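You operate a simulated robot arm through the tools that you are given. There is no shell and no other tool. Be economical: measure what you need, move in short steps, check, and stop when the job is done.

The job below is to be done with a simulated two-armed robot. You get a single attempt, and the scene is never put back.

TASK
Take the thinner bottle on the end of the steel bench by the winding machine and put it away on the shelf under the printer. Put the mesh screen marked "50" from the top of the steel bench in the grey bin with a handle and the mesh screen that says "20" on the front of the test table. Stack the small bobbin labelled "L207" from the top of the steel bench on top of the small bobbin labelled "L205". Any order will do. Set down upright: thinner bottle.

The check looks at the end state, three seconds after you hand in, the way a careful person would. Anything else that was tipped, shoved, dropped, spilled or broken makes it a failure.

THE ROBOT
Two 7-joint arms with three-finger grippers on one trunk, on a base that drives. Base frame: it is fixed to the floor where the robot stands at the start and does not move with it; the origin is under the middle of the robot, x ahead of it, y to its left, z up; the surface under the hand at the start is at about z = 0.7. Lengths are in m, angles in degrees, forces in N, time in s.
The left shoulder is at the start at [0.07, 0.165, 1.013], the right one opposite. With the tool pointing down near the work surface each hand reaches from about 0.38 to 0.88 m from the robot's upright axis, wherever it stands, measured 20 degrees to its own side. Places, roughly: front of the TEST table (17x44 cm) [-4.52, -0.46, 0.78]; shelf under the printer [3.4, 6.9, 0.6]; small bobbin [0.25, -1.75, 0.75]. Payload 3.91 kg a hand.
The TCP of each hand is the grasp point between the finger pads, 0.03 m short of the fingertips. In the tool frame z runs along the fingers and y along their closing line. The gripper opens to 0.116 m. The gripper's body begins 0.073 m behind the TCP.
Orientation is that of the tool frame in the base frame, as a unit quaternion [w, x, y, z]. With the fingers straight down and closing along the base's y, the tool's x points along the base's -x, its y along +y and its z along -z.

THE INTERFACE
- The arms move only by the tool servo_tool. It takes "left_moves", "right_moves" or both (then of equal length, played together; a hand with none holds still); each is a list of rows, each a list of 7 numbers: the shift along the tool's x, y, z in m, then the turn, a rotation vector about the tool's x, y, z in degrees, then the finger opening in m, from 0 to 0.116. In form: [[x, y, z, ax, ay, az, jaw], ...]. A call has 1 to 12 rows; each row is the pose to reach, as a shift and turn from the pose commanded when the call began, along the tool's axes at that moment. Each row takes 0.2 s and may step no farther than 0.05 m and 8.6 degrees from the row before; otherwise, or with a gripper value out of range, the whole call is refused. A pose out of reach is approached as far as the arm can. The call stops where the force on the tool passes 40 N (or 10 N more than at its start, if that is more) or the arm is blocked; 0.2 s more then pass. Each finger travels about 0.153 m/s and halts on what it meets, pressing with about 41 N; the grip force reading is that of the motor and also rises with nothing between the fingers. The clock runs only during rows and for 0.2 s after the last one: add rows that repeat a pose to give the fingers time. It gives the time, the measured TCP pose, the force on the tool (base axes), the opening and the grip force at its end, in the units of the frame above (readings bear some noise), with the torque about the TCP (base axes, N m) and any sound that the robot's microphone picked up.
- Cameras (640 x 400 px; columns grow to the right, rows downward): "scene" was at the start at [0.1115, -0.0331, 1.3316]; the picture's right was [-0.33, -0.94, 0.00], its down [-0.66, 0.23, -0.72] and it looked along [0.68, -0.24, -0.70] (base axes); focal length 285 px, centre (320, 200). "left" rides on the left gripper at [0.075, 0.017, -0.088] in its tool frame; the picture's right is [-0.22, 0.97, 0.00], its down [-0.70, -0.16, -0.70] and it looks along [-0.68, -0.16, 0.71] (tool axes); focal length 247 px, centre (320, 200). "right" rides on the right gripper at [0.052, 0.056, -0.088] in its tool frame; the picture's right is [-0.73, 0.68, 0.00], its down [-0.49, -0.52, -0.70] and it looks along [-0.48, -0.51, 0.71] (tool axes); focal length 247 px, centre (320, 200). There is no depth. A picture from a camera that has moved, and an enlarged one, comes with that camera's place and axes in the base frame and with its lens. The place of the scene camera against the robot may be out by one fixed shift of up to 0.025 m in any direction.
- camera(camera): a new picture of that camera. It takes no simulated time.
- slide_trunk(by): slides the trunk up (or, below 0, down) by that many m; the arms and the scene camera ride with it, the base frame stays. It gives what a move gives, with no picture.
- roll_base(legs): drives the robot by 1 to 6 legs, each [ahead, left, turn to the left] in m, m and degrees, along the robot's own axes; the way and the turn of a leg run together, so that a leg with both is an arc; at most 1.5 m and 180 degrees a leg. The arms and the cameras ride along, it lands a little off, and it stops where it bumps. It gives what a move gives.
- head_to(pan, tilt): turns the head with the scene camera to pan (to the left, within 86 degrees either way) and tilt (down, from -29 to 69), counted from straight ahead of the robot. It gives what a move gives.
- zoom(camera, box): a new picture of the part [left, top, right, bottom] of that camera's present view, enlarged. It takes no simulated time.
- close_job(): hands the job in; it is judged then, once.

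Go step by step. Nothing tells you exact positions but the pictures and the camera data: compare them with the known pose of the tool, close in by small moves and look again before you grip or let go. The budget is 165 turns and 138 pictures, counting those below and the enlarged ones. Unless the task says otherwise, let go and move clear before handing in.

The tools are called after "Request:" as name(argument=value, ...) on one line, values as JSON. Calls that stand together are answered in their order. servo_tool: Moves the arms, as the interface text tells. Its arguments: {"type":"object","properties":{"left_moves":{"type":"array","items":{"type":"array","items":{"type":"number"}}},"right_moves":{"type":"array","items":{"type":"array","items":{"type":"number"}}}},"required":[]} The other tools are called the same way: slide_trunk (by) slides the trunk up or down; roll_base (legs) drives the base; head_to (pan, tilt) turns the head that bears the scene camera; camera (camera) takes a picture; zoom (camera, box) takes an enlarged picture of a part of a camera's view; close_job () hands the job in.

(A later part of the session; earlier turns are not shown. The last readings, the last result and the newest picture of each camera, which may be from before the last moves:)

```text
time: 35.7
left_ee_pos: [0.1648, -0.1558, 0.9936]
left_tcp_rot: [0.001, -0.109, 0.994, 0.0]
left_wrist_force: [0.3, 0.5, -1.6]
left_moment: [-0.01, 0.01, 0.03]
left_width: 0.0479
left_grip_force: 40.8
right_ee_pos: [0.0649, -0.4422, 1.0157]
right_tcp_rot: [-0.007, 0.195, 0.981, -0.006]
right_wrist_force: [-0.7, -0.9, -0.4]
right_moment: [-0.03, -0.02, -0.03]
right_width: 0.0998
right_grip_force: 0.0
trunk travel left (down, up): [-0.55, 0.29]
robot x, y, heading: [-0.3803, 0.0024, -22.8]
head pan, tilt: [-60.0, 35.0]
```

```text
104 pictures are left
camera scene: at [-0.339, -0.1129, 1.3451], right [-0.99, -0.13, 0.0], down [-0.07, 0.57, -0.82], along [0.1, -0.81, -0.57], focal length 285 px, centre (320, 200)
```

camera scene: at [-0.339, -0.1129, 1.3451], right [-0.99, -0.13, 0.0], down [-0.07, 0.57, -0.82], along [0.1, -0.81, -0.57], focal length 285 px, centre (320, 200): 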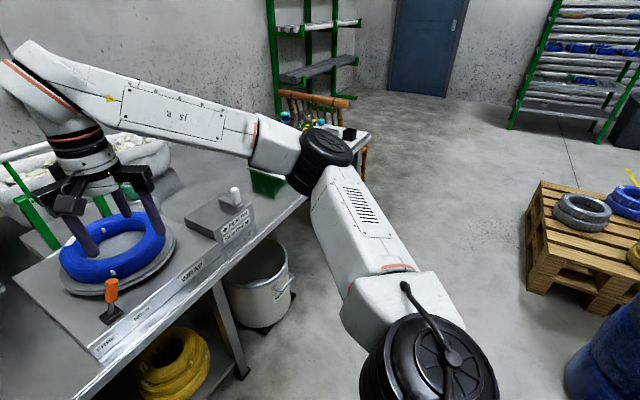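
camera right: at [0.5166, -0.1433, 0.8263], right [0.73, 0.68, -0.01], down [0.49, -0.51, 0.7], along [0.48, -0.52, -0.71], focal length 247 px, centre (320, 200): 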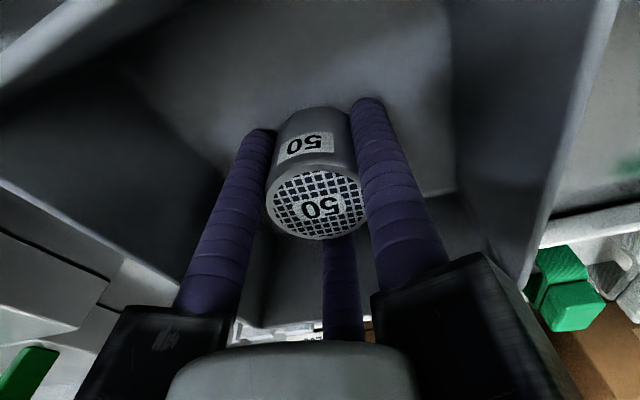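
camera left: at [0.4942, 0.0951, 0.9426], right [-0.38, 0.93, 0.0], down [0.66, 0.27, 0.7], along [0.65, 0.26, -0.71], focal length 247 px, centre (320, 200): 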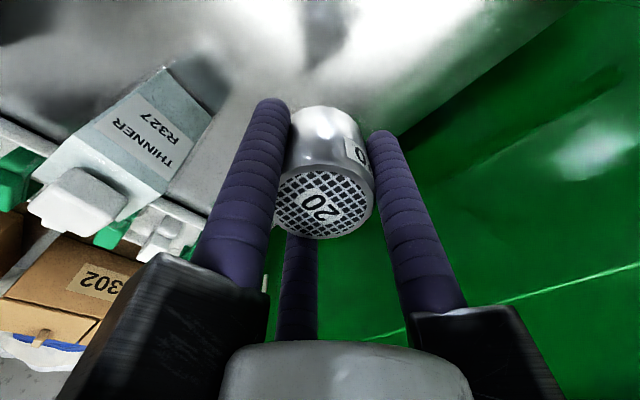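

A pot stands on the floor by the bench edge, so I strafe well clear of it. I go 1.25 m right and look at the bobbins.

Request:
roll_base(legs=[[0, -1.25, 0]])

Request:
head_to(pan=-5, tilt=35)

Request:
camera(camera="scene")

```text
time: 42.0
left_ee_pos: [-0.3173, -1.3072, 0.9943]
left_tcp_rot: [0.0, -0.106, 0.994, 0.0]
left_wrist_force: [-0.1, -0.5, -1.7]
left_moment: [-0.01, 0.0, -0.01]
left_width: 0.0477
left_grip_force: 40.9
right_ee_pos: [-0.4189, -1.5929, 1.0155]
right_tcp_rot: [-0.006, 0.196, 0.981, -0.007]
right_wrist_force: [0.1, -0.5, 0.0]
right_moment: [0.02, -0.02, 0.02]
right_width: 0.1
right_grip_force: 0.0
trunk travel left (down, up): [-0.55, 0.29]
robot x, y, heading: [-0.8628, -1.1459, -22.9]
head pan, tilt: [-60.0, 35.0]
```

```text
time: 43.2
left_ee_pos: [-0.3183, -1.3055, 0.9935]
left_tcp_rot: [-0.001, -0.106, 0.994, 0.0]
left_wrist_force: [-0.2, 0.6, -1.2]
left_moment: [-0.02, -0.04, 0.03]
left_width: 0.0477
left_grip_force: 41.2
right_ee_pos: [-0.4192, -1.5913, 1.0158]
right_tcp_rot: [-0.007, 0.196, 0.981, -0.006]
right_wrist_force: [0.0, 0.7, 0.9]
right_moment: [0.0, -0.01, 0.01]
right_width: 0.0999
right_grip_force: 0.1
trunk travel left (down, up): [-0.55, 0.29]
robot x, y, heading: [-0.8674, -1.1463, -23.0]
head pan, tilt: [-5.0, 35.0]
```

```text
103 pictures are left
camera scene: at [-0.7547, -1.2151, 1.3451], right [-0.47, -0.88, 0.0], down [-0.51, 0.27, -0.82], along [0.72, -0.38, -0.57], focal length 285 px, centre (320, 200)
```

scene: 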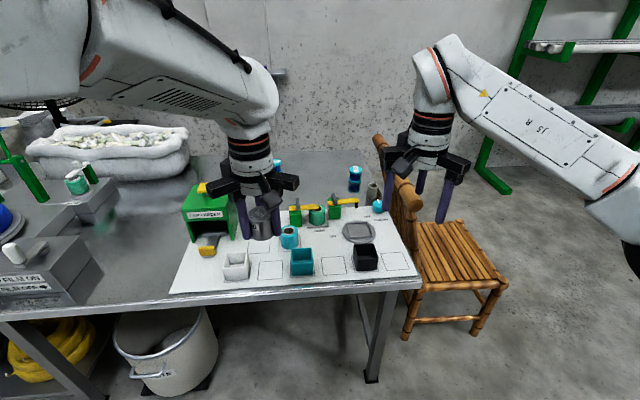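

I zoom on the bobbins and the items round them.

Request:
zoom(camera="scene", box=[180, 140, 420, 290])

```text
2.67 times, centred on (300, 215) of scene
camera zoom: at [-0.7547, -1.2151, 1.3451], right [-0.47, -0.88, 0.0], down [-0.51, 0.27, -0.82], along [0.72, -0.38, -0.57], focal length 760 px, centre (373, 160)
```

zoom: 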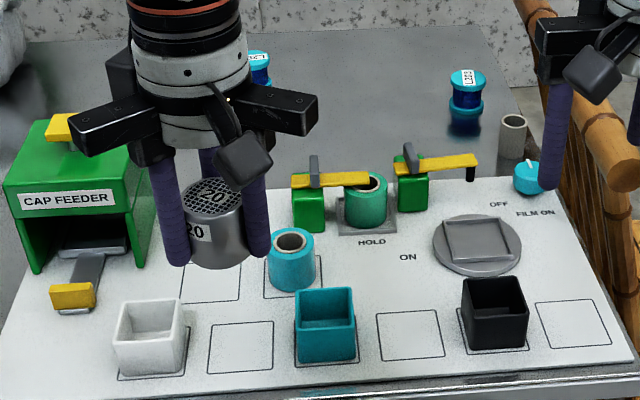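

The bobbins are at about (0.36, -1.58) and (0.14, -1.86). I read their labels, and look down at my own base to judge how near the bench I can get.

Request:
zoom(camera="scene", box=[260, 150, 380, 225])

Request:
head_to(pan=0, tilt=69)

Request:
camera(camera="scene")

```text
5.33 times, centred on (320, 188) of scene
camera zoom: at [-0.7547, -1.2151, 1.3451], right [-0.47, -0.88, 0.0], down [-0.51, 0.27, -0.82], along [0.72, -0.38, -0.57], focal length 1520 px, centre (320, 267)
```

zoom: 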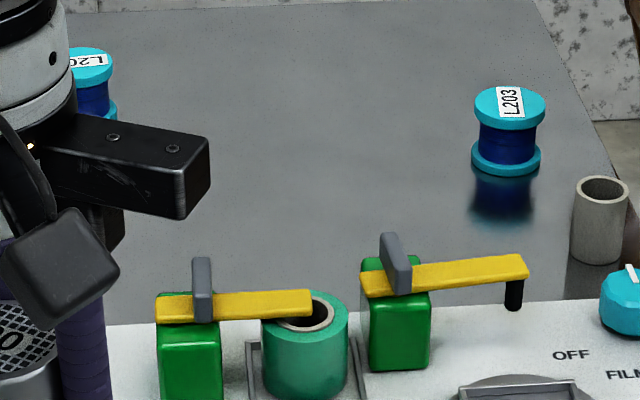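

```text
time: 44.2
left_ee_pos: [-0.3178, -1.3053, 0.9947]
left_tcp_rot: [-0.001, -0.106, 0.994, 0.0]
left_wrist_force: [0.6, 0.2, -1.3]
left_moment: [0.0, 0.0, 0.03]
left_width: 0.0479
left_grip_force: 41.3
right_ee_pos: [-0.4186, -1.5931, 1.015]
right_tcp_rot: [-0.006, 0.197, 0.98, -0.006]
right_wrist_force: [0.4, 0.4, -0.2]
right_moment: [0.01, -0.03, 0.01]
right_width: 0.0999
right_grip_force: 0.1
trunk travel left (down, up): [-0.55, 0.29]
robot x, y, heading: [-0.8617, -1.1455, -22.6]
head pan, tilt: [0.0, 68.8]
```

```text
100 pictures are left
camera scene: at [-0.781, -1.1956, 1.3015], right [-0.39, -0.92, 0.0], down [-0.86, 0.36, -0.36], along [0.33, -0.14, -0.93], focal length 285 px, centre (320, 200)
```

scene: 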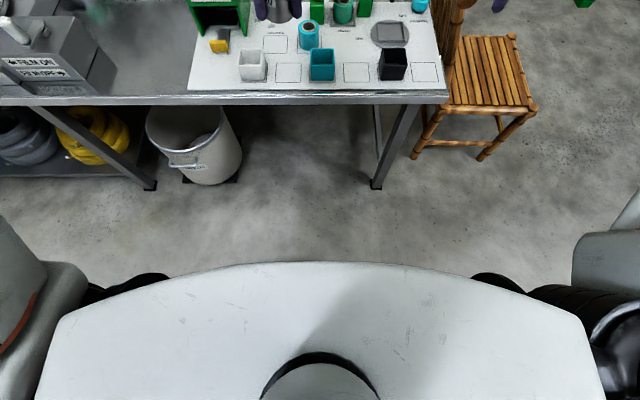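

The far right bobbin is L203; the others are hidden behind the left hand. I move the left hand aside and look again.

Request:
servo_tool(left_moves=[[0, 0.04, 0, 0, 0, 0, 0.02], [-0.01, 0.08, 0, 0, 0, 0, 0.02], [-0.02, 0.12, 0, 0, 0, 0, 0.02], [-0.03, 0.16, 0, 0, 0, 0, 0.02], [-0.04, 0.2, 0, 0, 0, 0, 0.02]])

Request:
head_to(pan=-3, tilt=25)

Request:
camera(camera="scene")

Request:
zoom(camera="scene", box=[220, 190, 380, 290])

```text
time: 45.4
left_ee_pos: [-0.3208, -1.1013, 0.9935]
left_tcp_rot: [0.002, -0.106, 0.994, 0.003]
left_wrist_force: [1.3, 1.4, -1.9]
left_moment: [-0.21, 0.06, 0.01]
left_width: 0.0477
left_grip_force: 41.3
right_ee_pos: [-0.4183, -1.5918, 1.0144]
right_tcp_rot: [-0.007, 0.197, 0.98, -0.007]
right_wrist_force: [1.0, -0.4, 0.2]
right_moment: [0.04, -0.03, -0.04]
right_width: 0.0999
right_grip_force: 0.1
trunk travel left (down, up): [-0.55, 0.29]
robot x, y, heading: [-0.8654, -1.1469, -23.0]
head pan, tilt: [0.0, 68.8]
```

```text
time: 46.5
left_ee_pos: [-0.3219, -1.1043, 0.9939]
left_tcp_rot: [0.004, -0.105, 0.994, 0.006]
left_wrist_force: [-1.2, -0.1, -1.8]
left_moment: [0.0, 0.03, 0.0]
left_width: 0.0477
left_grip_force: 40.3
right_ee_pos: [-0.4177, -1.5931, 1.0163]
right_tcp_rot: [-0.006, 0.196, 0.981, -0.006]
right_wrist_force: [-0.3, -0.6, -0.6]
right_moment: [0.01, -0.01, 0.01]
right_width: 0.0999
right_grip_force: 0.1
trunk travel left (down, up): [-0.55, 0.29]
robot x, y, heading: [-0.8655, -1.1473, -22.7]
head pan, tilt: [-3.0, 25.0]
```

```text
99 pictures are left
camera scene: at [-0.7495, -1.2136, 1.3608], right [-0.44, -0.9, 0.0], down [-0.38, 0.18, -0.91], along [0.81, -0.4, -0.42], focal length 285 px, centre (320, 200)
```

scene: 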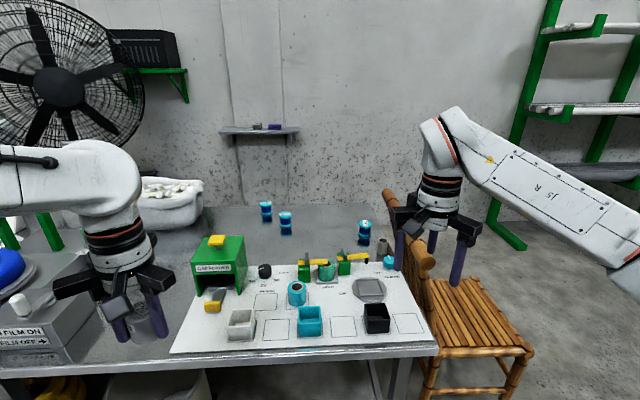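

```text
4.00 times, centred on (300, 240) of scene
camera zoom: at [-0.7495, -1.2136, 1.3608], right [-0.44, -0.9, 0.0], down [-0.38, 0.18, -0.91], along [0.81, -0.4, -0.42], focal length 1140 px, centre (400, 40)
```

zoom: 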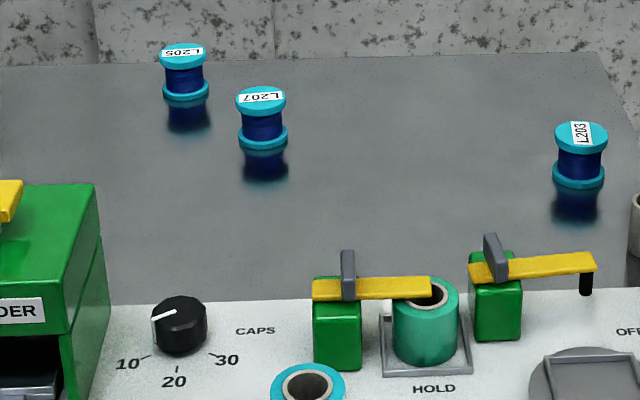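

I can read L205 (far back, near (0.54, -1.54)), L207 (near (0.38, -1.59)) and L203. L205 is deep on the bench, so I must come close and present my right shoulder to it. First I drive ahead and turn left 55°.

Request:
servo_tool(left_moves=[[0, 0, -0.04, 0, 0, 0, 0.02], [0, 0, -0.08, 0, 0, 0, 0.02]])

Request:
roll_base(legs=[[0.3, 0.05, 0], [0, 0, 55]])

Request:
head_to(pan=-55, tilt=45)

Request:
camera(camera="scene")

```text
time: 47.1
left_ee_pos: [-0.3225, -1.1021, 1.0749]
left_tcp_rot: [0.0, -0.106, 0.994, 0.0]
left_wrist_force: [0.4, 0.0, -1.8]
left_moment: [0.06, 0.03, -0.03]
left_width: 0.0479
left_grip_force: 41.2
right_ee_pos: [-0.4179, -1.593, 1.0151]
right_tcp_rot: [-0.006, 0.196, 0.981, -0.006]
right_wrist_force: [-1.3, -0.6, -0.1]
right_moment: [0.01, -0.01, 0.0]
right_width: 0.1
right_grip_force: 0.0
trunk travel left (down, up): [-0.55, 0.29]
robot x, y, heading: [-0.8614, -1.1467, -23.0]
head pan, tilt: [-3.0, 25.0]
```

```text
time: 51.6
left_ee_pos: [-0.2906, -0.7524, 1.073]
left_tcp_rot: [0.0, -0.55, 0.835, -0.001]
left_wrist_force: [1.3, -0.4, -0.8]
left_moment: [0.0, 0.02, 0.01]
left_width: 0.0476
left_grip_force: 40.9
right_ee_pos: [0.053, -1.1157, 1.0171]
right_tcp_rot: [-0.003, -0.274, 0.962, -0.008]
right_wrist_force: [-0.7, 0.3, 0.0]
right_moment: [0.0, 0.0, 0.0]
right_width: 0.1
right_grip_force: 0.0
trunk travel left (down, up): [-0.55, 0.29]
robot x, y, heading: [-0.5669, -1.219, 31.8]
head pan, tilt: [-3.0, 25.0]
```

```text
time: 52.9
left_ee_pos: [-0.2899, -0.7521, 1.0734]
left_tcp_rot: [-0.001, -0.55, 0.835, 0.0]
left_wrist_force: [-0.5, 0.1, -1.4]
left_moment: [0.01, 0.04, -0.01]
left_width: 0.0479
left_grip_force: 41.3
right_ee_pos: [0.0534, -1.1154, 1.0157]
right_tcp_rot: [-0.003, -0.274, 0.962, -0.008]
right_wrist_force: [-1.0, 0.0, -1.2]
right_moment: [0.01, 0.03, -0.01]
right_width: 0.1005
right_grip_force: 0.0
trunk travel left (down, up): [-0.55, 0.29]
robot x, y, heading: [-0.5654, -1.2165, 31.8]
head pan, tilt: [-55.0, 45.0]
```

```text
97 pictures are left
camera scene: at [-0.4655, -1.2309, 1.3303], right [-0.4, -0.92, 0.0], down [-0.65, 0.28, -0.71], along [0.65, -0.28, -0.71], focal length 285 px, centre (320, 200)
```

scene: 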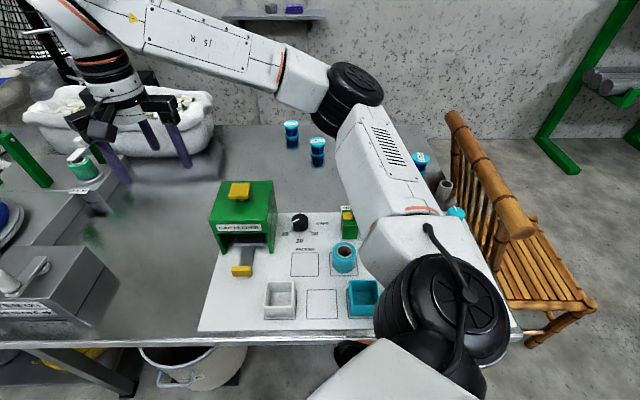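

Now L205 is near (0.48, -1.52) and L207 near (0.33, -1.57). I creep 0.12 m toward the bench.

Request:
roll_base(legs=[[0.07, -0.098, 0]])

```text
time: 54.1
left_ee_pos: [-0.1791, -0.7985, 1.0741]
left_tcp_rot: [0.001, -0.549, 0.836, 0.0]
left_wrist_force: [0.5, 0.2, -1.0]
left_moment: [0.04, 0.01, 0.01]
left_width: 0.0475
left_grip_force: 41.0
right_ee_pos: [0.1645, -1.1622, 1.0148]
right_tcp_rot: [-0.003, -0.274, 0.962, -0.008]
right_wrist_force: [-0.1, -0.4, 0.6]
right_moment: [0.0, 0.04, 0.01]
right_width: 0.1002
right_grip_force: 0.0
trunk travel left (down, up): [-0.55, 0.29]
robot x, y, heading: [-0.4609, -1.2637, 31.9]
head pan, tilt: [-55.0, 45.0]
```

No bump. I extend the right hand toward above L207.

Request:
servo_tool(right_moves=[[0.006, -0.036, 0, 0, 0, 0, 0.1], [0.012, -0.072, 0, 0, 0, 0, 0.1], [0.018, -0.108, 0, 0, 0, 0, 0.1], [0.024, -0.144, 0, 0, 0, 0, 0.1], [0.03, -0.18, 0, 0, 0, 0, 0.1], [0.036, -0.216, 0.02, 0, 0, 0, 0.1], [0.042, -0.252, 0.04, 0, 0, 0, 0.1], [0.048, -0.288, 0.05, 0, 0, 0, 0.1], [0.054, -0.324, 0.06, 0, 0, 0, 0.09], [0.06, -0.36, 0.08, 0, 0, 0, 0.08], [0.066, -0.395, 0.1, 0, 0, 0, 0.08], [0.073, -0.43, 0.11, 0, 0, 0, 0.08]])

Request:
camera(camera="right")

Request:
camera(camera="scene")

```text
time: 56.7
left_ee_pos: [-0.1797, -0.8001, 1.0733]
left_tcp_rot: [0.0, -0.549, 0.836, 0.0]
left_wrist_force: [0.1, 0.4, -1.0]
left_moment: [0.0, 0.02, -0.01]
left_width: 0.0478
left_grip_force: 41.3
right_ee_pos: [0.3283, -1.5696, 0.9114]
right_tcp_rot: [-0.002, -0.274, 0.962, -0.008]
right_wrist_force: [1.2, -0.9, -0.4]
right_moment: [0.0, 0.0, -0.02]
right_width: 0.08
right_grip_force: 0.1
trunk travel left (down, up): [-0.55, 0.29]
robot x, y, heading: [-0.4582, -1.265, 31.7]
head pan, tilt: [-55.0, 45.0]
```

```text
96 pictures are left
camera right: at [0.2536, -1.5479, 1.0005], right [0.26, 0.96, -0.02], down [0.69, -0.18, 0.7], along [0.67, -0.2, -0.71], focal length 247 px, centre (320, 200)
```

right: 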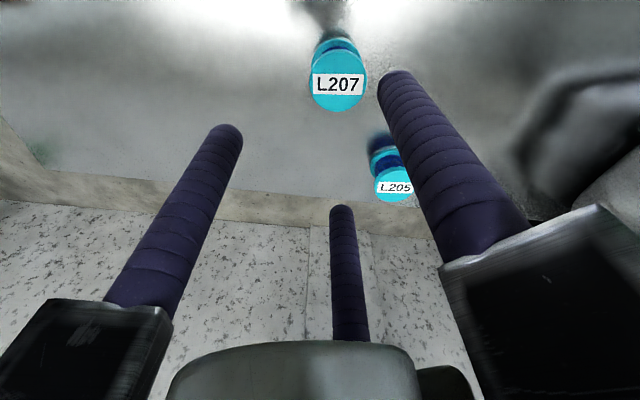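

```text
95 pictures are left
camera scene: at [-0.3547, -1.2782, 1.3303], right [-0.4, -0.92, 0.0], down [-0.65, 0.28, -0.71], along [0.65, -0.28, -0.71], focal length 285 px, centre (320, 200)
```

scene: 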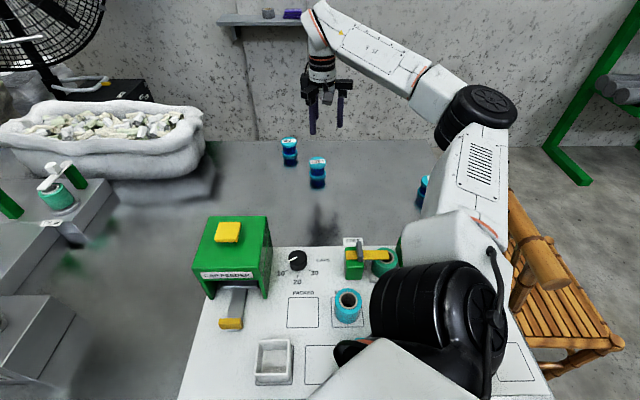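

L207 is at about (0.342, -1.559). I shift over it, descend partly and recheck.

Request:
servo_tool(right_moves=[[-0.017, 0.002, 0.03, 0, 0, 0, 0.09], [-0.017, 0.002, 0.06, 0, 0, 0, 0.1], [-0.017, 0.002, 0.07, 0, 0, 0, 0.1], [-0.017, 0.002, 0.07, 0, 0, 0, 0.1]])

Request:
camera(camera="right")

```text
time: 57.7
left_ee_pos: [-0.18, -0.7975, 1.0751]
left_tcp_rot: [-0.001, -0.549, 0.836, 0.0]
left_wrist_force: [0.1, 0.0, -2.1]
left_moment: [0.01, -0.01, 0.01]
left_width: 0.0476
left_grip_force: 41.7
right_ee_pos: [0.3409, -1.5604, 0.8417]
right_tcp_rot: [-0.003, -0.274, 0.962, -0.008]
right_wrist_force: [-0.8, 0.7, -0.8]
right_moment: [0.03, 0.02, 0.01]
right_width: 0.1001
right_grip_force: 0.1
trunk travel left (down, up): [-0.55, 0.29]
robot x, y, heading: [-0.4544, -1.2663, 31.6]
head pan, tilt: [-55.0, 45.0]
```

```text
94 pictures are left
camera right: at [0.2666, -1.5372, 0.9304], right [0.26, 0.96, -0.02], down [0.69, -0.18, 0.7], along [0.67, -0.2, -0.71], focal length 247 px, centre (320, 200)
```

right: 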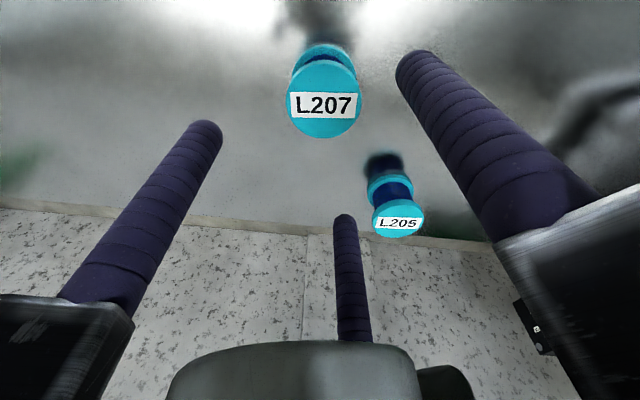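

L207 is centred under the hand (top z≈0.74); L205 is at about (0.491, -1.513). Descend and look before gripping.

Request:
servo_tool(right_moves=[[0, 0.001, 0.03, 0, 0, 0, 0.1], [0, 0.001, 0.06, 0, 0, 0, 0.1], [0, 0.001, 0.085, 0, 0, 0, 0.1], [0, 0.001, 0.105, 0, 0, 0, 0.1], [0, 0.001, 0.105, 0, 0, 0, 0.1]])

Request:
camera(camera="right")

```text
time: 58.9
left_ee_pos: [-0.1807, -0.7984, 1.0746]
left_tcp_rot: [0.0, -0.549, 0.836, 0.0]
left_wrist_force: [0.7, 0.5, -2.1]
left_moment: [-0.02, 0.04, 0.03]
left_width: 0.0478
left_grip_force: 41.0
right_ee_pos: [0.3412, -1.5591, 0.7372]
right_tcp_rot: [-0.003, -0.274, 0.962, -0.007]
right_wrist_force: [-0.5, -0.5, 0.2]
right_moment: [0.0, -0.02, -0.05]
right_width: 0.1004
right_grip_force: 0.0
trunk travel left (down, up): [-0.55, 0.29]
robot x, y, heading: [-0.4606, -1.2661, 31.7]
head pan, tilt: [-55.0, 45.0]
```

```text
93 pictures are left
camera right: at [0.2661, -1.5383, 0.8256], right [0.26, 0.96, -0.02], down [0.69, -0.18, 0.7], along [0.67, -0.2, -0.71], focal length 247 px, centre (320, 200)
```

right: 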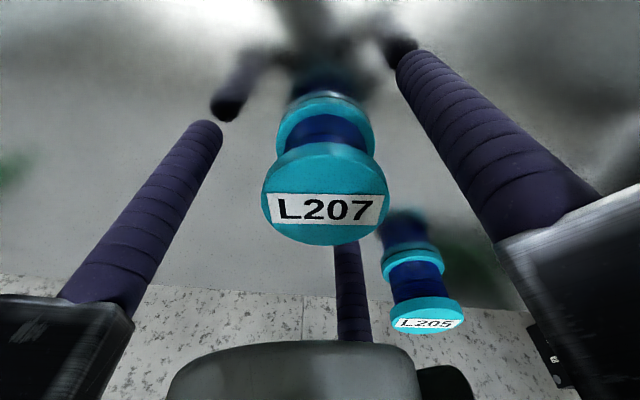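

Well centred. Close and lift slowly.

Request:
servo_tool(right_moves=[[0, 0, 0, 0, 0, 0, 0.08], [0, 0, 0, 0, 0, 0, 0.06], [0, 0, 0, 0, 0, 0, 0.04], [0, 0, 0, 0, 0, 0, 0.03], [0, 0, 0, 0, 0, 0, 0.03], [0, 0, 0, 0, 0, 0, 0.03], [0, 0, -0.005, 0, 0, 0, 0.03], [0, 0, -0.01, 0, 0, 0, 0.03], [0, 0, -0.02, 0, 0, 0, 0.03], [0, 0, -0.03, 0, 0, 0, 0.03]])

Request:
camera(camera="right")

```text
time: 61.1
left_ee_pos: [-0.1799, -0.7992, 1.0745]
left_tcp_rot: [0.0, -0.549, 0.836, 0.0]
left_wrist_force: [-0.7, 0.8, -1.1]
left_moment: [0.03, 0.02, -0.02]
left_width: 0.0475
left_grip_force: 41.0
right_ee_pos: [0.3409, -1.5587, 0.767]
right_tcp_rot: [-0.003, -0.274, 0.962, -0.008]
right_wrist_force: [0.2, 0.4, -2.0]
right_moment: [0.0, 0.0, -0.02]
right_width: 0.0532
right_grip_force: 40.8
trunk travel left (down, up): [-0.55, 0.29]
robot x, y, heading: [-0.4549, -1.2674, 31.6]
head pan, tilt: [-55.0, 45.0]
```

```text
92 pictures are left
camera right: at [0.2655, -1.537, 0.8555], right [0.26, 0.96, -0.02], down [0.69, -0.18, 0.7], along [0.67, -0.2, -0.71], focal length 247 px, centre (320, 200)
```

right: 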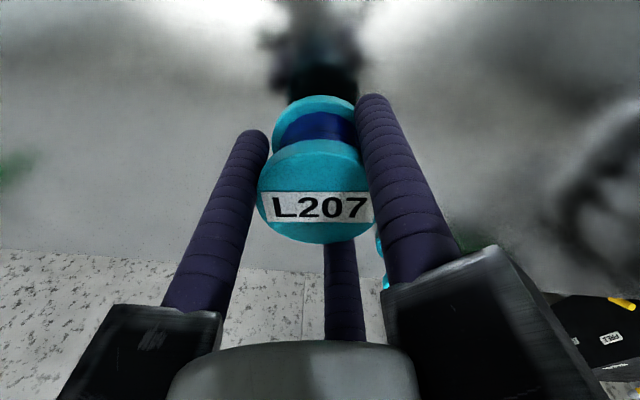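

L207 is held (0.053 wide). L205's top is about (0.480, -1.514, 0.750). I lift clear, then creep 0.05 m closer with the base for reach.

Request:
servo_tool(right_moves=[[0, 0, -0.03, 0, 0, 0, 0.03], [0, 0, -0.06, 0, 0, 0, 0.03], [0, 0, -0.09, 0, 0, 0, 0.03]])

Request:
roll_base(legs=[[0.029, -0.041, 0]])

Request:
camera(camera="right")

```text
time: 61.9
left_ee_pos: [-0.1807, -0.7985, 1.073]
left_tcp_rot: [-0.001, -0.55, 0.835, 0.0]
left_wrist_force: [0.0, -0.4, -1.3]
left_moment: [-0.04, -0.02, 0.0]
left_width: 0.0477
left_grip_force: 41.0
right_ee_pos: [0.3416, -1.5578, 0.8581]
right_tcp_rot: [-0.003, -0.274, 0.962, -0.008]
right_wrist_force: [-0.6, -0.6, -1.5]
right_moment: [-0.05, -0.04, 0.02]
right_width: 0.0534
right_grip_force: 40.9
trunk travel left (down, up): [-0.55, 0.29]
robot x, y, heading: [-0.4569, -1.2673, 31.4]
head pan, tilt: [-55.0, 45.0]
```

```text
time: 62.8
left_ee_pos: [-0.1329, -0.8182, 1.0738]
left_tcp_rot: [0.0, -0.548, 0.836, -0.001]
left_wrist_force: [0.1, -0.2, -0.9]
left_moment: [0.02, 0.02, 0.01]
left_width: 0.0474
left_grip_force: 41.0
right_ee_pos: [0.387, -1.5765, 0.8569]
right_tcp_rot: [-0.004, -0.275, 0.961, -0.008]
right_wrist_force: [0.3, 0.1, -2.5]
right_moment: [0.01, 0.03, 0.0]
right_width: 0.0532
right_grip_force: 40.6
trunk travel left (down, up): [-0.55, 0.29]
robot x, y, heading: [-0.4128, -1.2821, 31.7]
head pan, tilt: [-55.0, 45.0]
```

```text
91 pictures are left
camera right: at [0.3124, -1.5552, 0.9449], right [0.26, 0.96, -0.02], down [0.69, -0.18, 0.7], along [0.67, -0.2, -0.71], focal length 247 px, centre (320, 200)
```

right: 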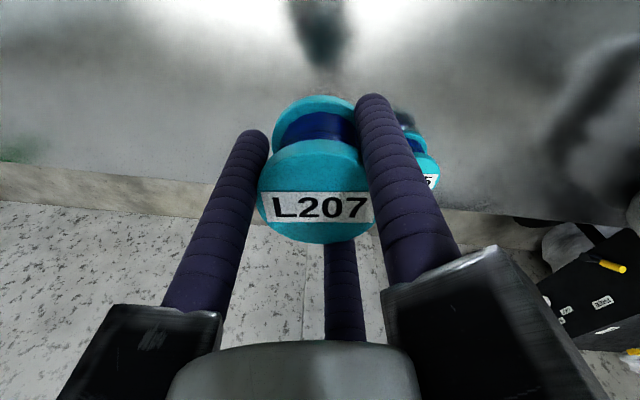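

No bump. Now I move L207 above L205.

Request:
servo_tool(right_moves=[[-0.028, 0.001, 0, 0, 0, 0, 0.03], [-0.056, 0.002, 0, 0, 0, 0, 0.03], [-0.084, 0.003, 0, 0, 0, 0, 0.03], [-0.112, 0.004, 0, 0, 0, 0, 0.03], [-0.112, 0.004, 0, 0, 0, 0, 0.03], [-0.112, 0.004, 0, 0, 0, 0, 0.03]])

Request:
camera(camera="right")

Request:
zoom(camera="scene", box=[220, 60, 380, 160])

```text
time: 64.2
left_ee_pos: [-0.1331, -0.8174, 1.0731]
left_tcp_rot: [0.0, -0.548, 0.836, -0.001]
left_wrist_force: [1.1, -0.2, -1.5]
left_moment: [0.02, 0.0, -0.04]
left_width: 0.0474
left_grip_force: 41.0
right_ee_pos: [0.4799, -1.513, 0.8552]
right_tcp_rot: [-0.003, -0.274, 0.962, -0.007]
right_wrist_force: [0.7, 0.2, -1.9]
right_moment: [-0.04, -0.01, 0.0]
right_width: 0.0533
right_grip_force: 40.7
trunk travel left (down, up): [-0.55, 0.29]
robot x, y, heading: [-0.4114, -1.2848, 31.6]
head pan, tilt: [-55.0, 45.0]
```

```text
90 pictures are left
camera right: at [0.4053, -1.4921, 0.9437], right [0.26, 0.96, -0.02], down [0.69, -0.17, 0.7], along [0.67, -0.2, -0.71], focal length 247 px, centre (320, 200)
```

right: 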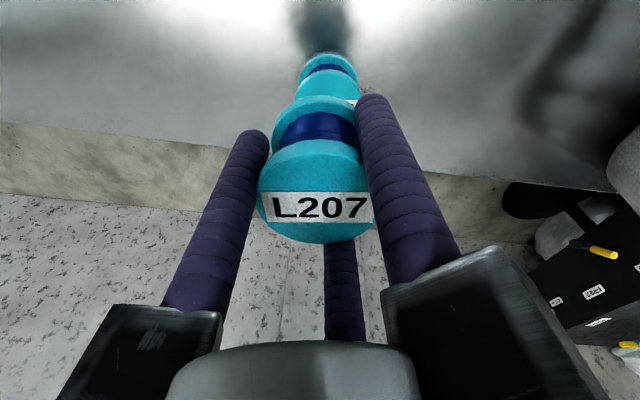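

```text
4.00 times, centred on (300, 110) of scene
camera zoom: at [-0.3087, -1.2964, 1.3302], right [-0.4, -0.92, 0.0], down [-0.65, 0.28, -0.71], along [0.65, -0.28, -0.71], focal length 1140 px, centre (400, 560)
```

zoom: 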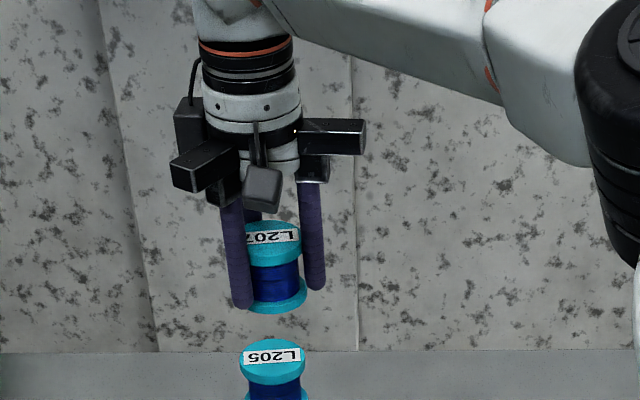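

Reach is fine. L205 appears about 5 mm to +y of L207's axis; I correct that, descend partway and check.

Request:
servo_tool(right_moves=[[-0.0036, 0.0034, 0, 0, 0, 0, 0.03], [-0.0036, 0.0034, 0.02, 0, 0, 0, 0.03], [-0.0036, 0.0034, 0.04, 0, 0, 0, 0.03], [-0.0036, 0.0034, 0.048, 0, 0, 0, 0.03], [-0.0036, 0.0034, 0.048, 0, 0, 0, 0.03]])

Request:
zoom(camera="right", box=[220, 20, 420, 145])

Request:
zoom(camera="scene", box=[240, 90, 340, 160])

```text
time: 65.4
left_ee_pos: [-0.1336, -0.8179, 1.0739]
left_tcp_rot: [0.0, -0.549, 0.836, -0.001]
left_wrist_force: [0.4, -1.0, -1.8]
left_moment: [-0.02, -0.01, 0.03]
left_width: 0.0476
left_grip_force: 40.9
right_ee_pos: [0.4813, -1.5107, 0.8074]
right_tcp_rot: [-0.003, -0.275, 0.961, -0.008]
right_wrist_force: [0.4, 0.0, -1.8]
right_moment: [-0.01, 0.01, -0.02]
right_width: 0.0537
right_grip_force: 40.6
trunk travel left (down, up): [-0.55, 0.29]
robot x, y, heading: [-0.4132, -1.2862, 31.6]
head pan, tilt: [-55.0, 45.0]
```

```text
3.20 times, centred on (320, 82) of right
camera zoom: at [0.4064, -1.4888, 0.8953], right [0.26, 0.96, -0.02], down [0.69, -0.18, 0.7], along [0.67, -0.2, -0.71], focal length 790 px, centre (320, 576)
```

zoom: 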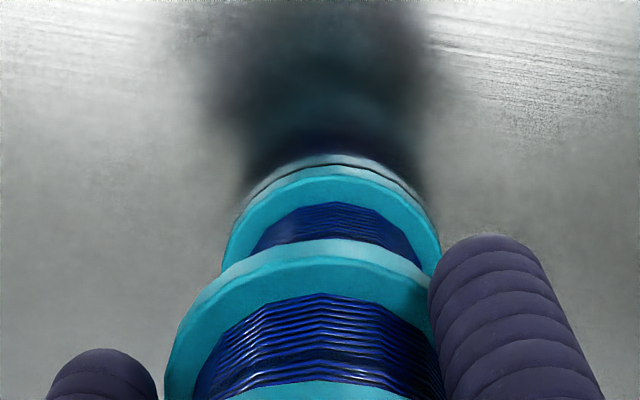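

```text
5.71 times, centred on (290, 125) of scene
camera zoom: at [-0.3089, -1.297, 1.3302], right [-0.4, -0.92, 0.0], down [-0.65, 0.28, -0.71], along [0.65, -0.28, -0.71], focal length 1628 px, centre (491, 629)
```

zoom: 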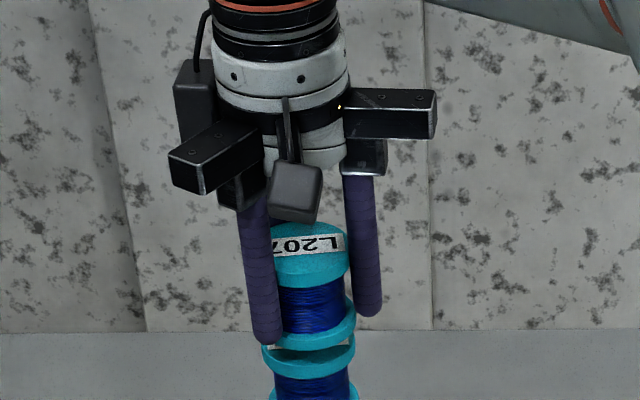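

Nearly aligned. I take closer zooms to settle the last few millimetres.

Request:
zoom(camera="scene", box=[275, 125, 315, 160])

Request:
zoom(camera="right", box=[250, 50, 390, 240])

```text
11.43 times, centred on (295, 142) of scene
camera zoom: at [-0.3089, -1.297, 1.3302], right [-0.4, -0.92, 0.0], down [-0.65, 0.28, -0.71], along [0.65, -0.28, -0.71], focal length 3257 px, centre (606, 857)
```

zoom: 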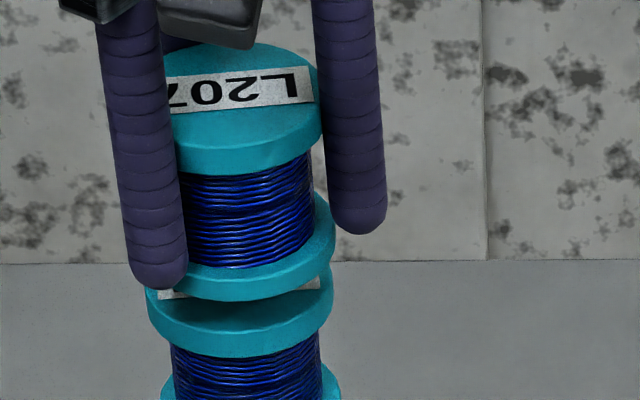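

```text
2.11 times, centred on (320, 145) of right
camera zoom: at [0.4064, -1.4888, 0.8953], right [0.26, 0.96, -0.02], down [0.69, -0.18, 0.7], along [0.67, -0.2, -0.71], focal length 520 px, centre (320, 316)
```

zoom: 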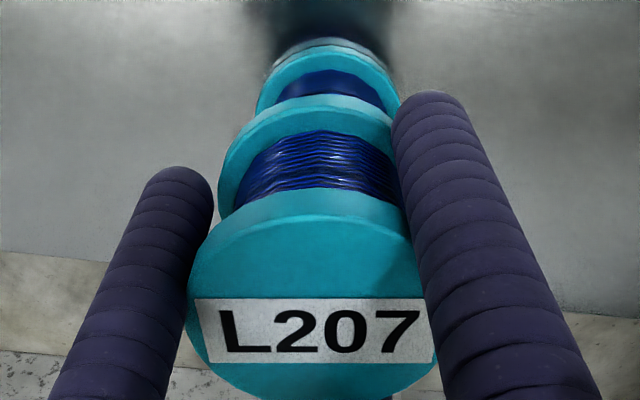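

Within a few mm. I shift 3 mm away from me and lower until contact.

Request:
servo_tool(right_moves=[[-0.003, -0.0016, 0, 0, 0, 0, 0.03], [-0.003, -0.0016, 0.004, 0, 0, 0, 0.03], [-0.003, -0.0016, 0.008, 0, 0, 0, 0.03], [-0.003, -0.0016, 0.011, 0, 0, 0, 0.03], [-0.003, -0.0016, 0.011, 0, 0, 0, 0.03]])

Request:
zoom(camera="scene", box=[275, 125, 315, 160])

```text
time: 66.6
left_ee_pos: [-0.1336, -0.8187, 1.0728]
left_tcp_rot: [0.0, -0.549, 0.836, 0.0]
left_wrist_force: [-0.5, -0.2, -1.5]
left_moment: [-0.04, 0.01, 0.02]
left_width: 0.048
left_grip_force: 40.9
right_ee_pos: [0.4843, -1.5091, 0.7974]
right_tcp_rot: [-0.003, -0.275, 0.961, -0.008]
right_wrist_force: [1.0, -0.3, -2.0]
right_moment: [0.03, 0.01, 0.0]
right_width: 0.0533
right_grip_force: 41.2
trunk travel left (down, up): [-0.55, 0.29]
robot x, y, heading: [-0.4115, -1.2844, 31.7]
head pan, tilt: [-55.0, 45.0]
```

```text
11.43 times, centred on (295, 142) of scene
camera zoom: at [-0.309, -1.297, 1.3302], right [-0.4, -0.92, 0.0], down [-0.65, 0.28, -0.71], along [0.65, -0.28, -0.71], focal length 3257 px, centre (606, 857)
```

zoom: 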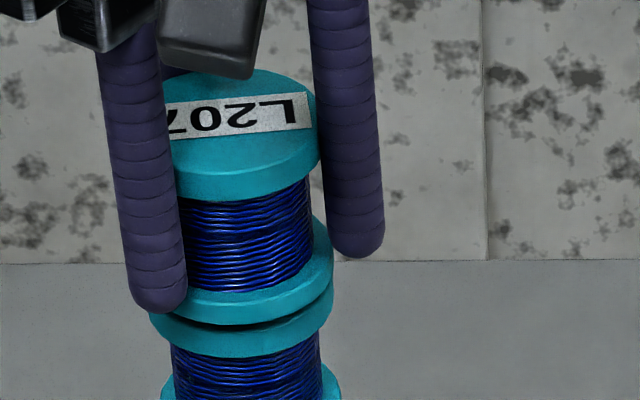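

Nearly touching and aligned. Down gently until contact.

Request:
servo_tool(right_moves=[[0, 0, 0.001, 0, 0, 0, 0.03], [0, 0, 0.003, 0, 0, 0, 0.03], [0, 0, 0.003, 0, 0, 0, 0.03]])

```text
time: 67.4
left_ee_pos: [-0.1334, -0.8175, 1.073]
left_tcp_rot: [-0.001, -0.549, 0.836, -0.001]
left_wrist_force: [0.7, 0.3, -1.5]
left_moment: [-0.01, -0.05, 0.02]
left_width: 0.0479
left_grip_force: 41.0
right_ee_pos: [0.4854, -1.51, 0.7936]
right_tcp_rot: [-0.004, -0.274, 0.962, -0.008]
right_wrist_force: [-0.5, 0.2, -1.7]
right_moment: [0.03, -0.04, 0.0]
right_width: 0.0534
right_grip_force: 40.9
trunk travel left (down, up): [-0.55, 0.29]
robot x, y, heading: [-0.4102, -1.2863, 31.6]
head pan, tilt: [-55.0, 45.0]
```

Request:
servo_tool(right_moves=[[0, 0, 0.0015, 0, 0, 0, 0.03], [0, 0, 0.002, 0, 0, 0, 0.03], [0, 0, 0.002, 0, 0, 0, 0.03]])

Request:
zoom(camera="scene", box=[275, 125, 315, 160])

```text
time: 68.2
left_ee_pos: [-0.1334, -0.8177, 1.073]
left_tcp_rot: [-0.001, -0.549, 0.836, 0.0]
left_wrist_force: [0.3, -0.1, -2.1]
left_moment: [0.03, 0.01, 0.02]
left_width: 0.0477
left_grip_force: 40.6
right_ee_pos: [0.4847, -1.5098, 0.7909]
right_tcp_rot: [-0.003, -0.274, 0.962, -0.008]
right_wrist_force: [0.2, -0.5, -2.4]
right_moment: [0.0, -0.03, -0.02]
right_width: 0.0534
right_grip_force: 41.2
trunk travel left (down, up): [-0.55, 0.29]
robot x, y, heading: [-0.41, -1.2843, 31.4]
head pan, tilt: [-55.0, 45.0]
```

```text
11.43 times, centred on (295, 142) of scene
camera zoom: at [-0.3089, -1.297, 1.3302], right [-0.4, -0.92, 0.0], down [-0.65, 0.28, -0.71], along [0.65, -0.28, -0.71], focal length 3257 px, centre (606, 857)
```

zoom: 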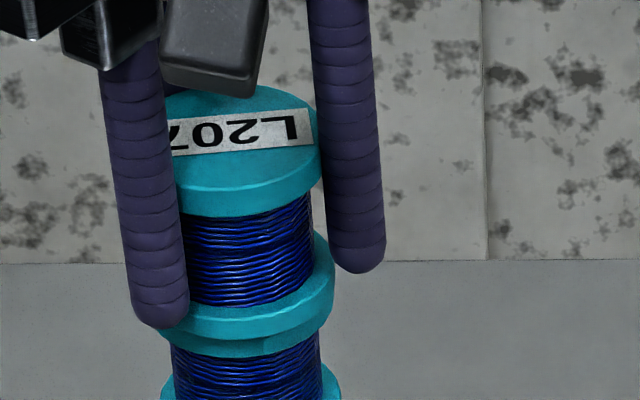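

L207 overhangs L205 slightly toward me; I raise 3 mm, shift about 3.5 mm further away, and lower again.

Request:
servo_tool(right_moves=[[0, 0, -0.003, 0, 0, 0, 0.03], [-0.0022, -0.0025, -0.003, 0, 0, 0, 0.03], [-0.0022, -0.0025, 0, 0, 0, 0, 0.03], [-0.0022, -0.0025, 0.001, 0, 0, 0, 0.03], [-0.0022, -0.0025, 0.001, 0, 0, 0, 0.03]])

Request:
zoom(camera="scene", box=[275, 125, 315, 160])

```text
time: 69.4
left_ee_pos: [-0.1342, -0.8181, 1.0739]
left_tcp_rot: [0.001, -0.549, 0.836, 0.0]
left_wrist_force: [0.3, 0.4, -0.2]
left_moment: [0.03, -0.01, 0.01]
left_width: 0.0478
left_grip_force: 40.9
right_ee_pos: [0.4879, -1.5123, 0.79]
right_tcp_rot: [-0.003, -0.274, 0.962, -0.008]
right_wrist_force: [-0.4, -0.3, -2.9]
right_moment: [-0.04, 0.0, -0.01]
right_width: 0.0534
right_grip_force: 41.1
trunk travel left (down, up): [-0.55, 0.29]
robot x, y, heading: [-0.4093, -1.2867, 31.7]
head pan, tilt: [-55.0, 45.0]
```

```text
11.43 times, centred on (295, 142) of scene
camera zoom: at [-0.3089, -1.297, 1.3302], right [-0.4, -0.92, 0.0], down [-0.65, 0.28, -0.71], along [0.65, -0.28, -0.71], focal length 3257 px, centre (606, 857)
```

zoom: 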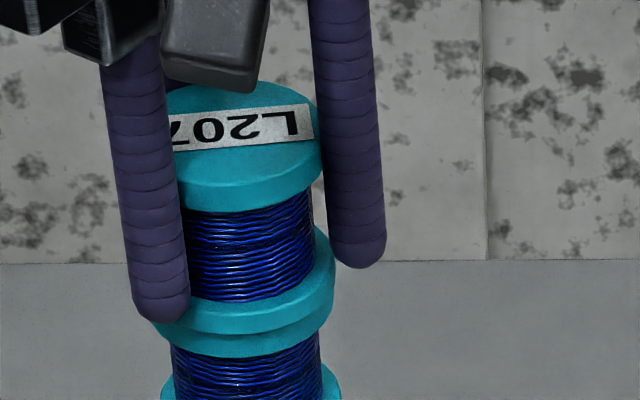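

Request:
servo_tool(right_moves=[[0, 0, 0.0015, 0, 0, 0, 0.03], [0, 0, 0.0025, 0, 0, 0, 0.03], [0, 0, 0.0025, 0, 0, 0, 0.03]])

Request:
zoom(camera="scene", box=[275, 125, 315, 160])

Request:
zoom(camera="right", box=[250, 50, 390, 240])

```text
time: 70.2
left_ee_pos: [-0.1339, -0.8182, 1.0742]
left_tcp_rot: [0.001, -0.549, 0.836, 0.0]
left_wrist_force: [0.2, 0.1, -1.3]
left_moment: [0.0, 0.01, 0.01]
left_width: 0.0476
left_grip_force: 40.8
right_ee_pos: [0.4884, -1.5122, 0.7886]
right_tcp_rot: [-0.002, -0.274, 0.962, -0.008]
right_wrist_force: [2.8, -1.0, 6.2]
right_moment: [0.02, -0.06, -0.02]
right_width: 0.0535
right_grip_force: 41.2
trunk travel left (down, up): [-0.55, 0.29]
robot x, y, heading: [-0.4135, -1.2845, 31.7]
head pan, tilt: [-55.0, 45.0]
```

```text
11.43 times, centred on (295, 142) of scene
camera zoom: at [-0.3099, -1.2968, 1.3304], right [-0.4, -0.92, 0.0], down [-0.65, 0.28, -0.71], along [0.65, -0.28, -0.71], focal length 3257 px, centre (606, 857)
```

zoom: 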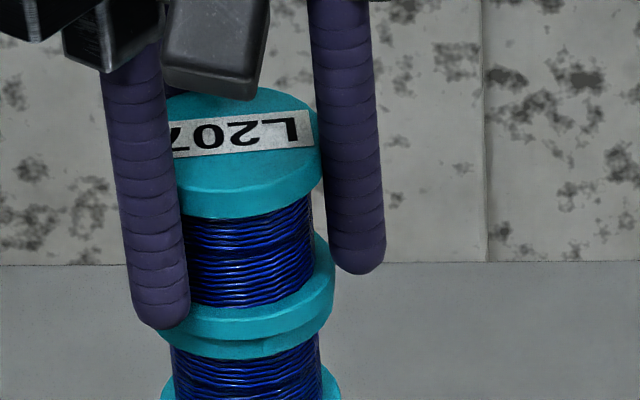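

```text
2.11 times, centred on (320, 145) of right
camera zoom: at [0.4122, -1.4898, 0.8777], right [0.26, 0.96, -0.02], down [0.69, -0.18, 0.7], along [0.68, -0.2, -0.71], focal length 520 px, centre (320, 316)
```

zoom: 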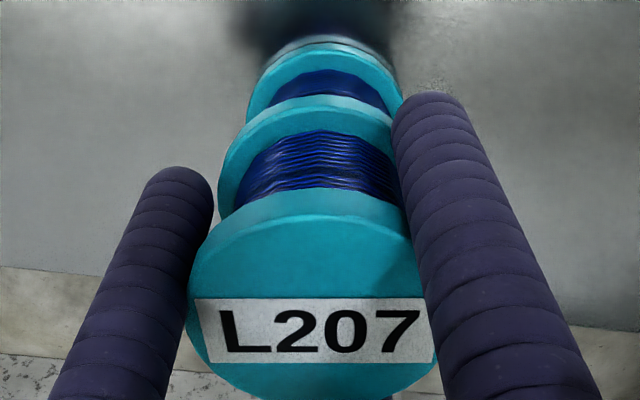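

Contact made, alignment good. Release gently and rise.

Request:
servo_tool(right_moves=[[0, 0, -0.0005, 0, 0, 0, 0.056], [0, 0, -0.0005, 0, 0, 0, 0.06], [0, 0, -0.0005, 0, 0, 0, 0.08], [0, 0, -0.0005, 0, 0, 0, 0.1], [0, 0, -0.0005, 0, 0, 0, 0.1], [0, 0, -0.03, 0, 0, 0, 0.1], [0, 0, -0.06, 0, 0, 0, 0.1], [0, 0, -0.1, 0, 0, 0, 0.1], [0, 0, -0.14, 0, 0, 0, 0.1], [0, 0, -0.18, 0, 0, 0, 0.1]])

Request:
camera(camera="right")

Request:
zoom(camera="scene", box=[260, 100, 340, 170])

```text
time: 72.4
left_ee_pos: [-0.1348, -0.8161, 1.0726]
left_tcp_rot: [0.0, -0.549, 0.836, 0.0]
left_wrist_force: [-0.2, -0.6, -1.0]
left_moment: [-0.04, -0.01, 0.0]
left_width: 0.0479
left_grip_force: 40.9
right_ee_pos: [0.4862, -1.5101, 0.9673]
right_tcp_rot: [-0.003, -0.274, 0.962, -0.008]
right_wrist_force: [-1.1, -0.4, 0.8]
right_moment: [-0.03, 0.03, -0.02]
right_width: 0.1
right_grip_force: 0.1
trunk travel left (down, up): [-0.55, 0.29]
robot x, y, heading: [-0.411, -1.2854, 31.4]
head pan, tilt: [-55.0, 45.0]
```

```text
79 pictures are left
camera right: at [0.4119, -1.4881, 1.0565], right [0.26, 0.96, -0.02], down [0.69, -0.17, 0.7], along [0.67, -0.2, -0.71], focal length 247 px, centre (320, 200)
```

right: 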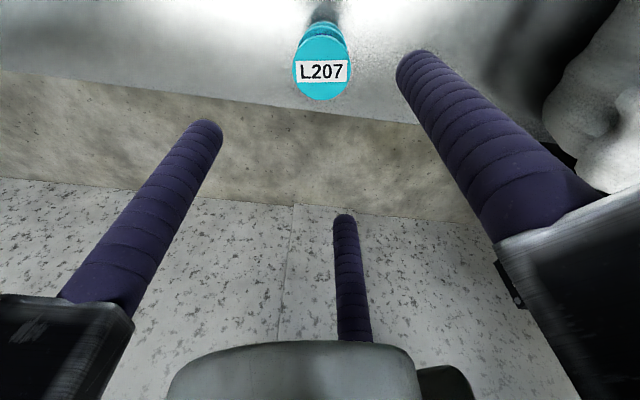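

```text
5.71 times, centred on (300, 135) of scene
camera zoom: at [-0.3101, -1.2961, 1.3303], right [-0.4, -0.92, 0.0], down [-0.65, 0.28, -0.71], along [0.65, -0.28, -0.71], focal length 1628 px, centre (434, 571)
```

zoom: 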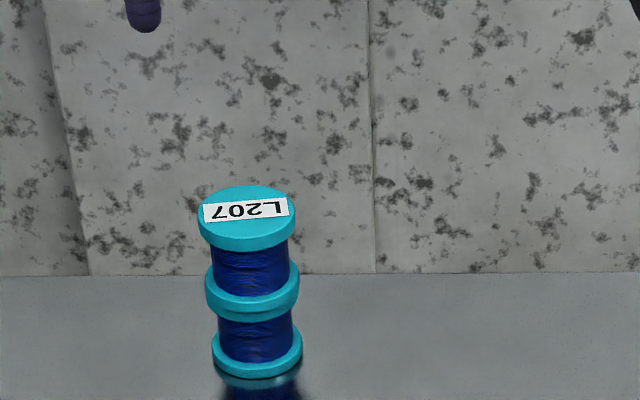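

The stack stands well. I retract the right hand and back the base away from the bench.

Request:
servo_tool(right_moves=[[0.02, 0.03, -0.02, 0, 0, 0, 0.1], [0.04, 0.06, -0.04, 0, 0, 0, 0.1], [0.06, 0.09, -0.06, 0, 0, 0, 0.1], [0.08, 0.12, -0.06, 0, 0, 0, 0.1], [0.1, 0.16, -0.06, 0, 0, 0, 0.1], [0.11, 0.2, -0.06, 0, 0, 0, 0.1], [0.11, 0.24, -0.06, 0, 0, 0, 0.1], [0.11, 0.28, -0.06, 0, 0, 0, 0.1], [0.11, 0.32, -0.06, 0, 0, 0, 0.1], [0.11, 0.36, -0.06, 0, 0, 0, 0.1]])

Request:
roll_base(legs=[[-0.27, 0.378, 0]])

Request:
roll_base(legs=[[0, 0, -54]])

Request:
head_to(pan=60, tilt=35)

Request:
camera(camera="scene")

```text
time: 74.6
left_ee_pos: [-0.1334, -0.8172, 1.0732]
left_tcp_rot: [0.001, -0.548, 0.836, -0.001]
left_wrist_force: [-1.0, 0.5, 0.1]
left_moment: [-0.01, -0.05, 0.0]
left_width: 0.0477
left_grip_force: 41.7
right_ee_pos: [0.205, -1.2595, 1.0254]
right_tcp_rot: [-0.001, -0.273, 0.962, -0.011]
right_wrist_force: [0.5, 0.4, -3.0]
right_moment: [-0.17, 0.01, 0.02]
right_width: 0.1001
right_grip_force: 0.1
trunk travel left (down, up): [-0.55, 0.29]
robot x, y, heading: [-0.408, -1.2842, 31.6]
head pan, tilt: [-55.0, 45.0]
```

```text
time: 77.4
left_ee_pos: [-0.5559, -0.638, 1.0744]
left_tcp_rot: [-0.001, -0.548, 0.836, 0.0]
left_wrist_force: [-0.1, -0.1, -2.2]
left_moment: [0.06, 0.03, -0.02]
left_width: 0.048
left_grip_force: 40.3
right_ee_pos: [-0.2182, -1.0818, 1.0243]
right_tcp_rot: [-0.003, -0.274, 0.962, -0.007]
right_wrist_force: [0.0, -0.3, 0.4]
right_moment: [-0.01, 0.0, -0.01]
right_width: 0.0999
right_grip_force: 0.1
trunk travel left (down, up): [-0.55, 0.29]
robot x, y, heading: [-0.8353, -1.1063, 31.4]
head pan, tilt: [-55.0, 45.0]
```

```text
time: 80.2
left_ee_pos: [-0.2931, -1.0543, 1.0755]
left_tcp_rot: [0.0, -0.111, 0.994, 0.0]
left_wrist_force: [-0.4, 1.0, -1.3]
left_moment: [-0.02, 0.0, -0.03]
left_width: 0.0477
left_grip_force: 41.3
right_ee_pos: [-0.4505, -1.5896, 1.0238]
right_tcp_rot: [-0.007, 0.192, 0.981, -0.006]
right_wrist_force: [-0.6, -0.2, 0.1]
right_moment: [0.01, -0.03, 0.01]
right_width: 0.0999
right_grip_force: 0.1
trunk travel left (down, up): [-0.55, 0.29]
robot x, y, heading: [-0.8343, -1.1054, -22.5]
head pan, tilt: [-55.0, 45.0]
```

```text
time: 82.2
left_ee_pos: [-0.2928, -1.0556, 1.0747]
left_tcp_rot: [-0.001, -0.109, 0.994, 0.0]
left_wrist_force: [0.7, -0.4, -1.7]
left_moment: [0.02, -0.01, -0.01]
left_width: 0.0475
left_grip_force: 40.9
right_ee_pos: [-0.4529, -1.5894, 1.0239]
right_tcp_rot: [-0.007, 0.193, 0.981, -0.005]
right_wrist_force: [-0.1, 0.8, 0.0]
right_moment: [0.0, -0.02, -0.03]
right_width: 0.0999
right_grip_force: 0.1
trunk travel left (down, up): [-0.55, 0.29]
robot x, y, heading: [-0.8332, -1.1077, -22.5]
head pan, tilt: [60.0, 35.0]
```

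```text
77 pictures are left
camera scene: at [-0.7333, -1.0768, 1.3451], right [0.61, -0.79, 0.0], down [-0.46, -0.35, -0.82], along [0.65, 0.5, -0.57], focal length 285 px, centre (320, 200)
```

scene: 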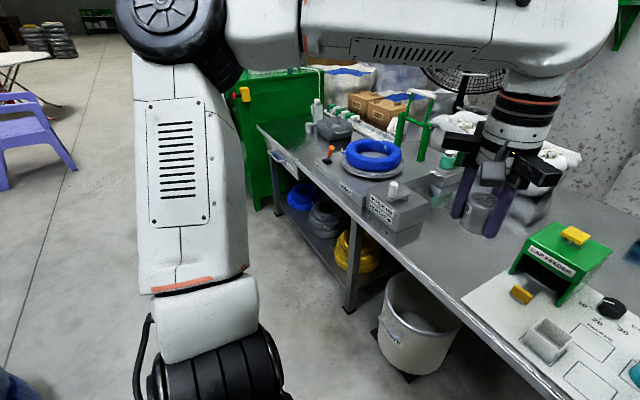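

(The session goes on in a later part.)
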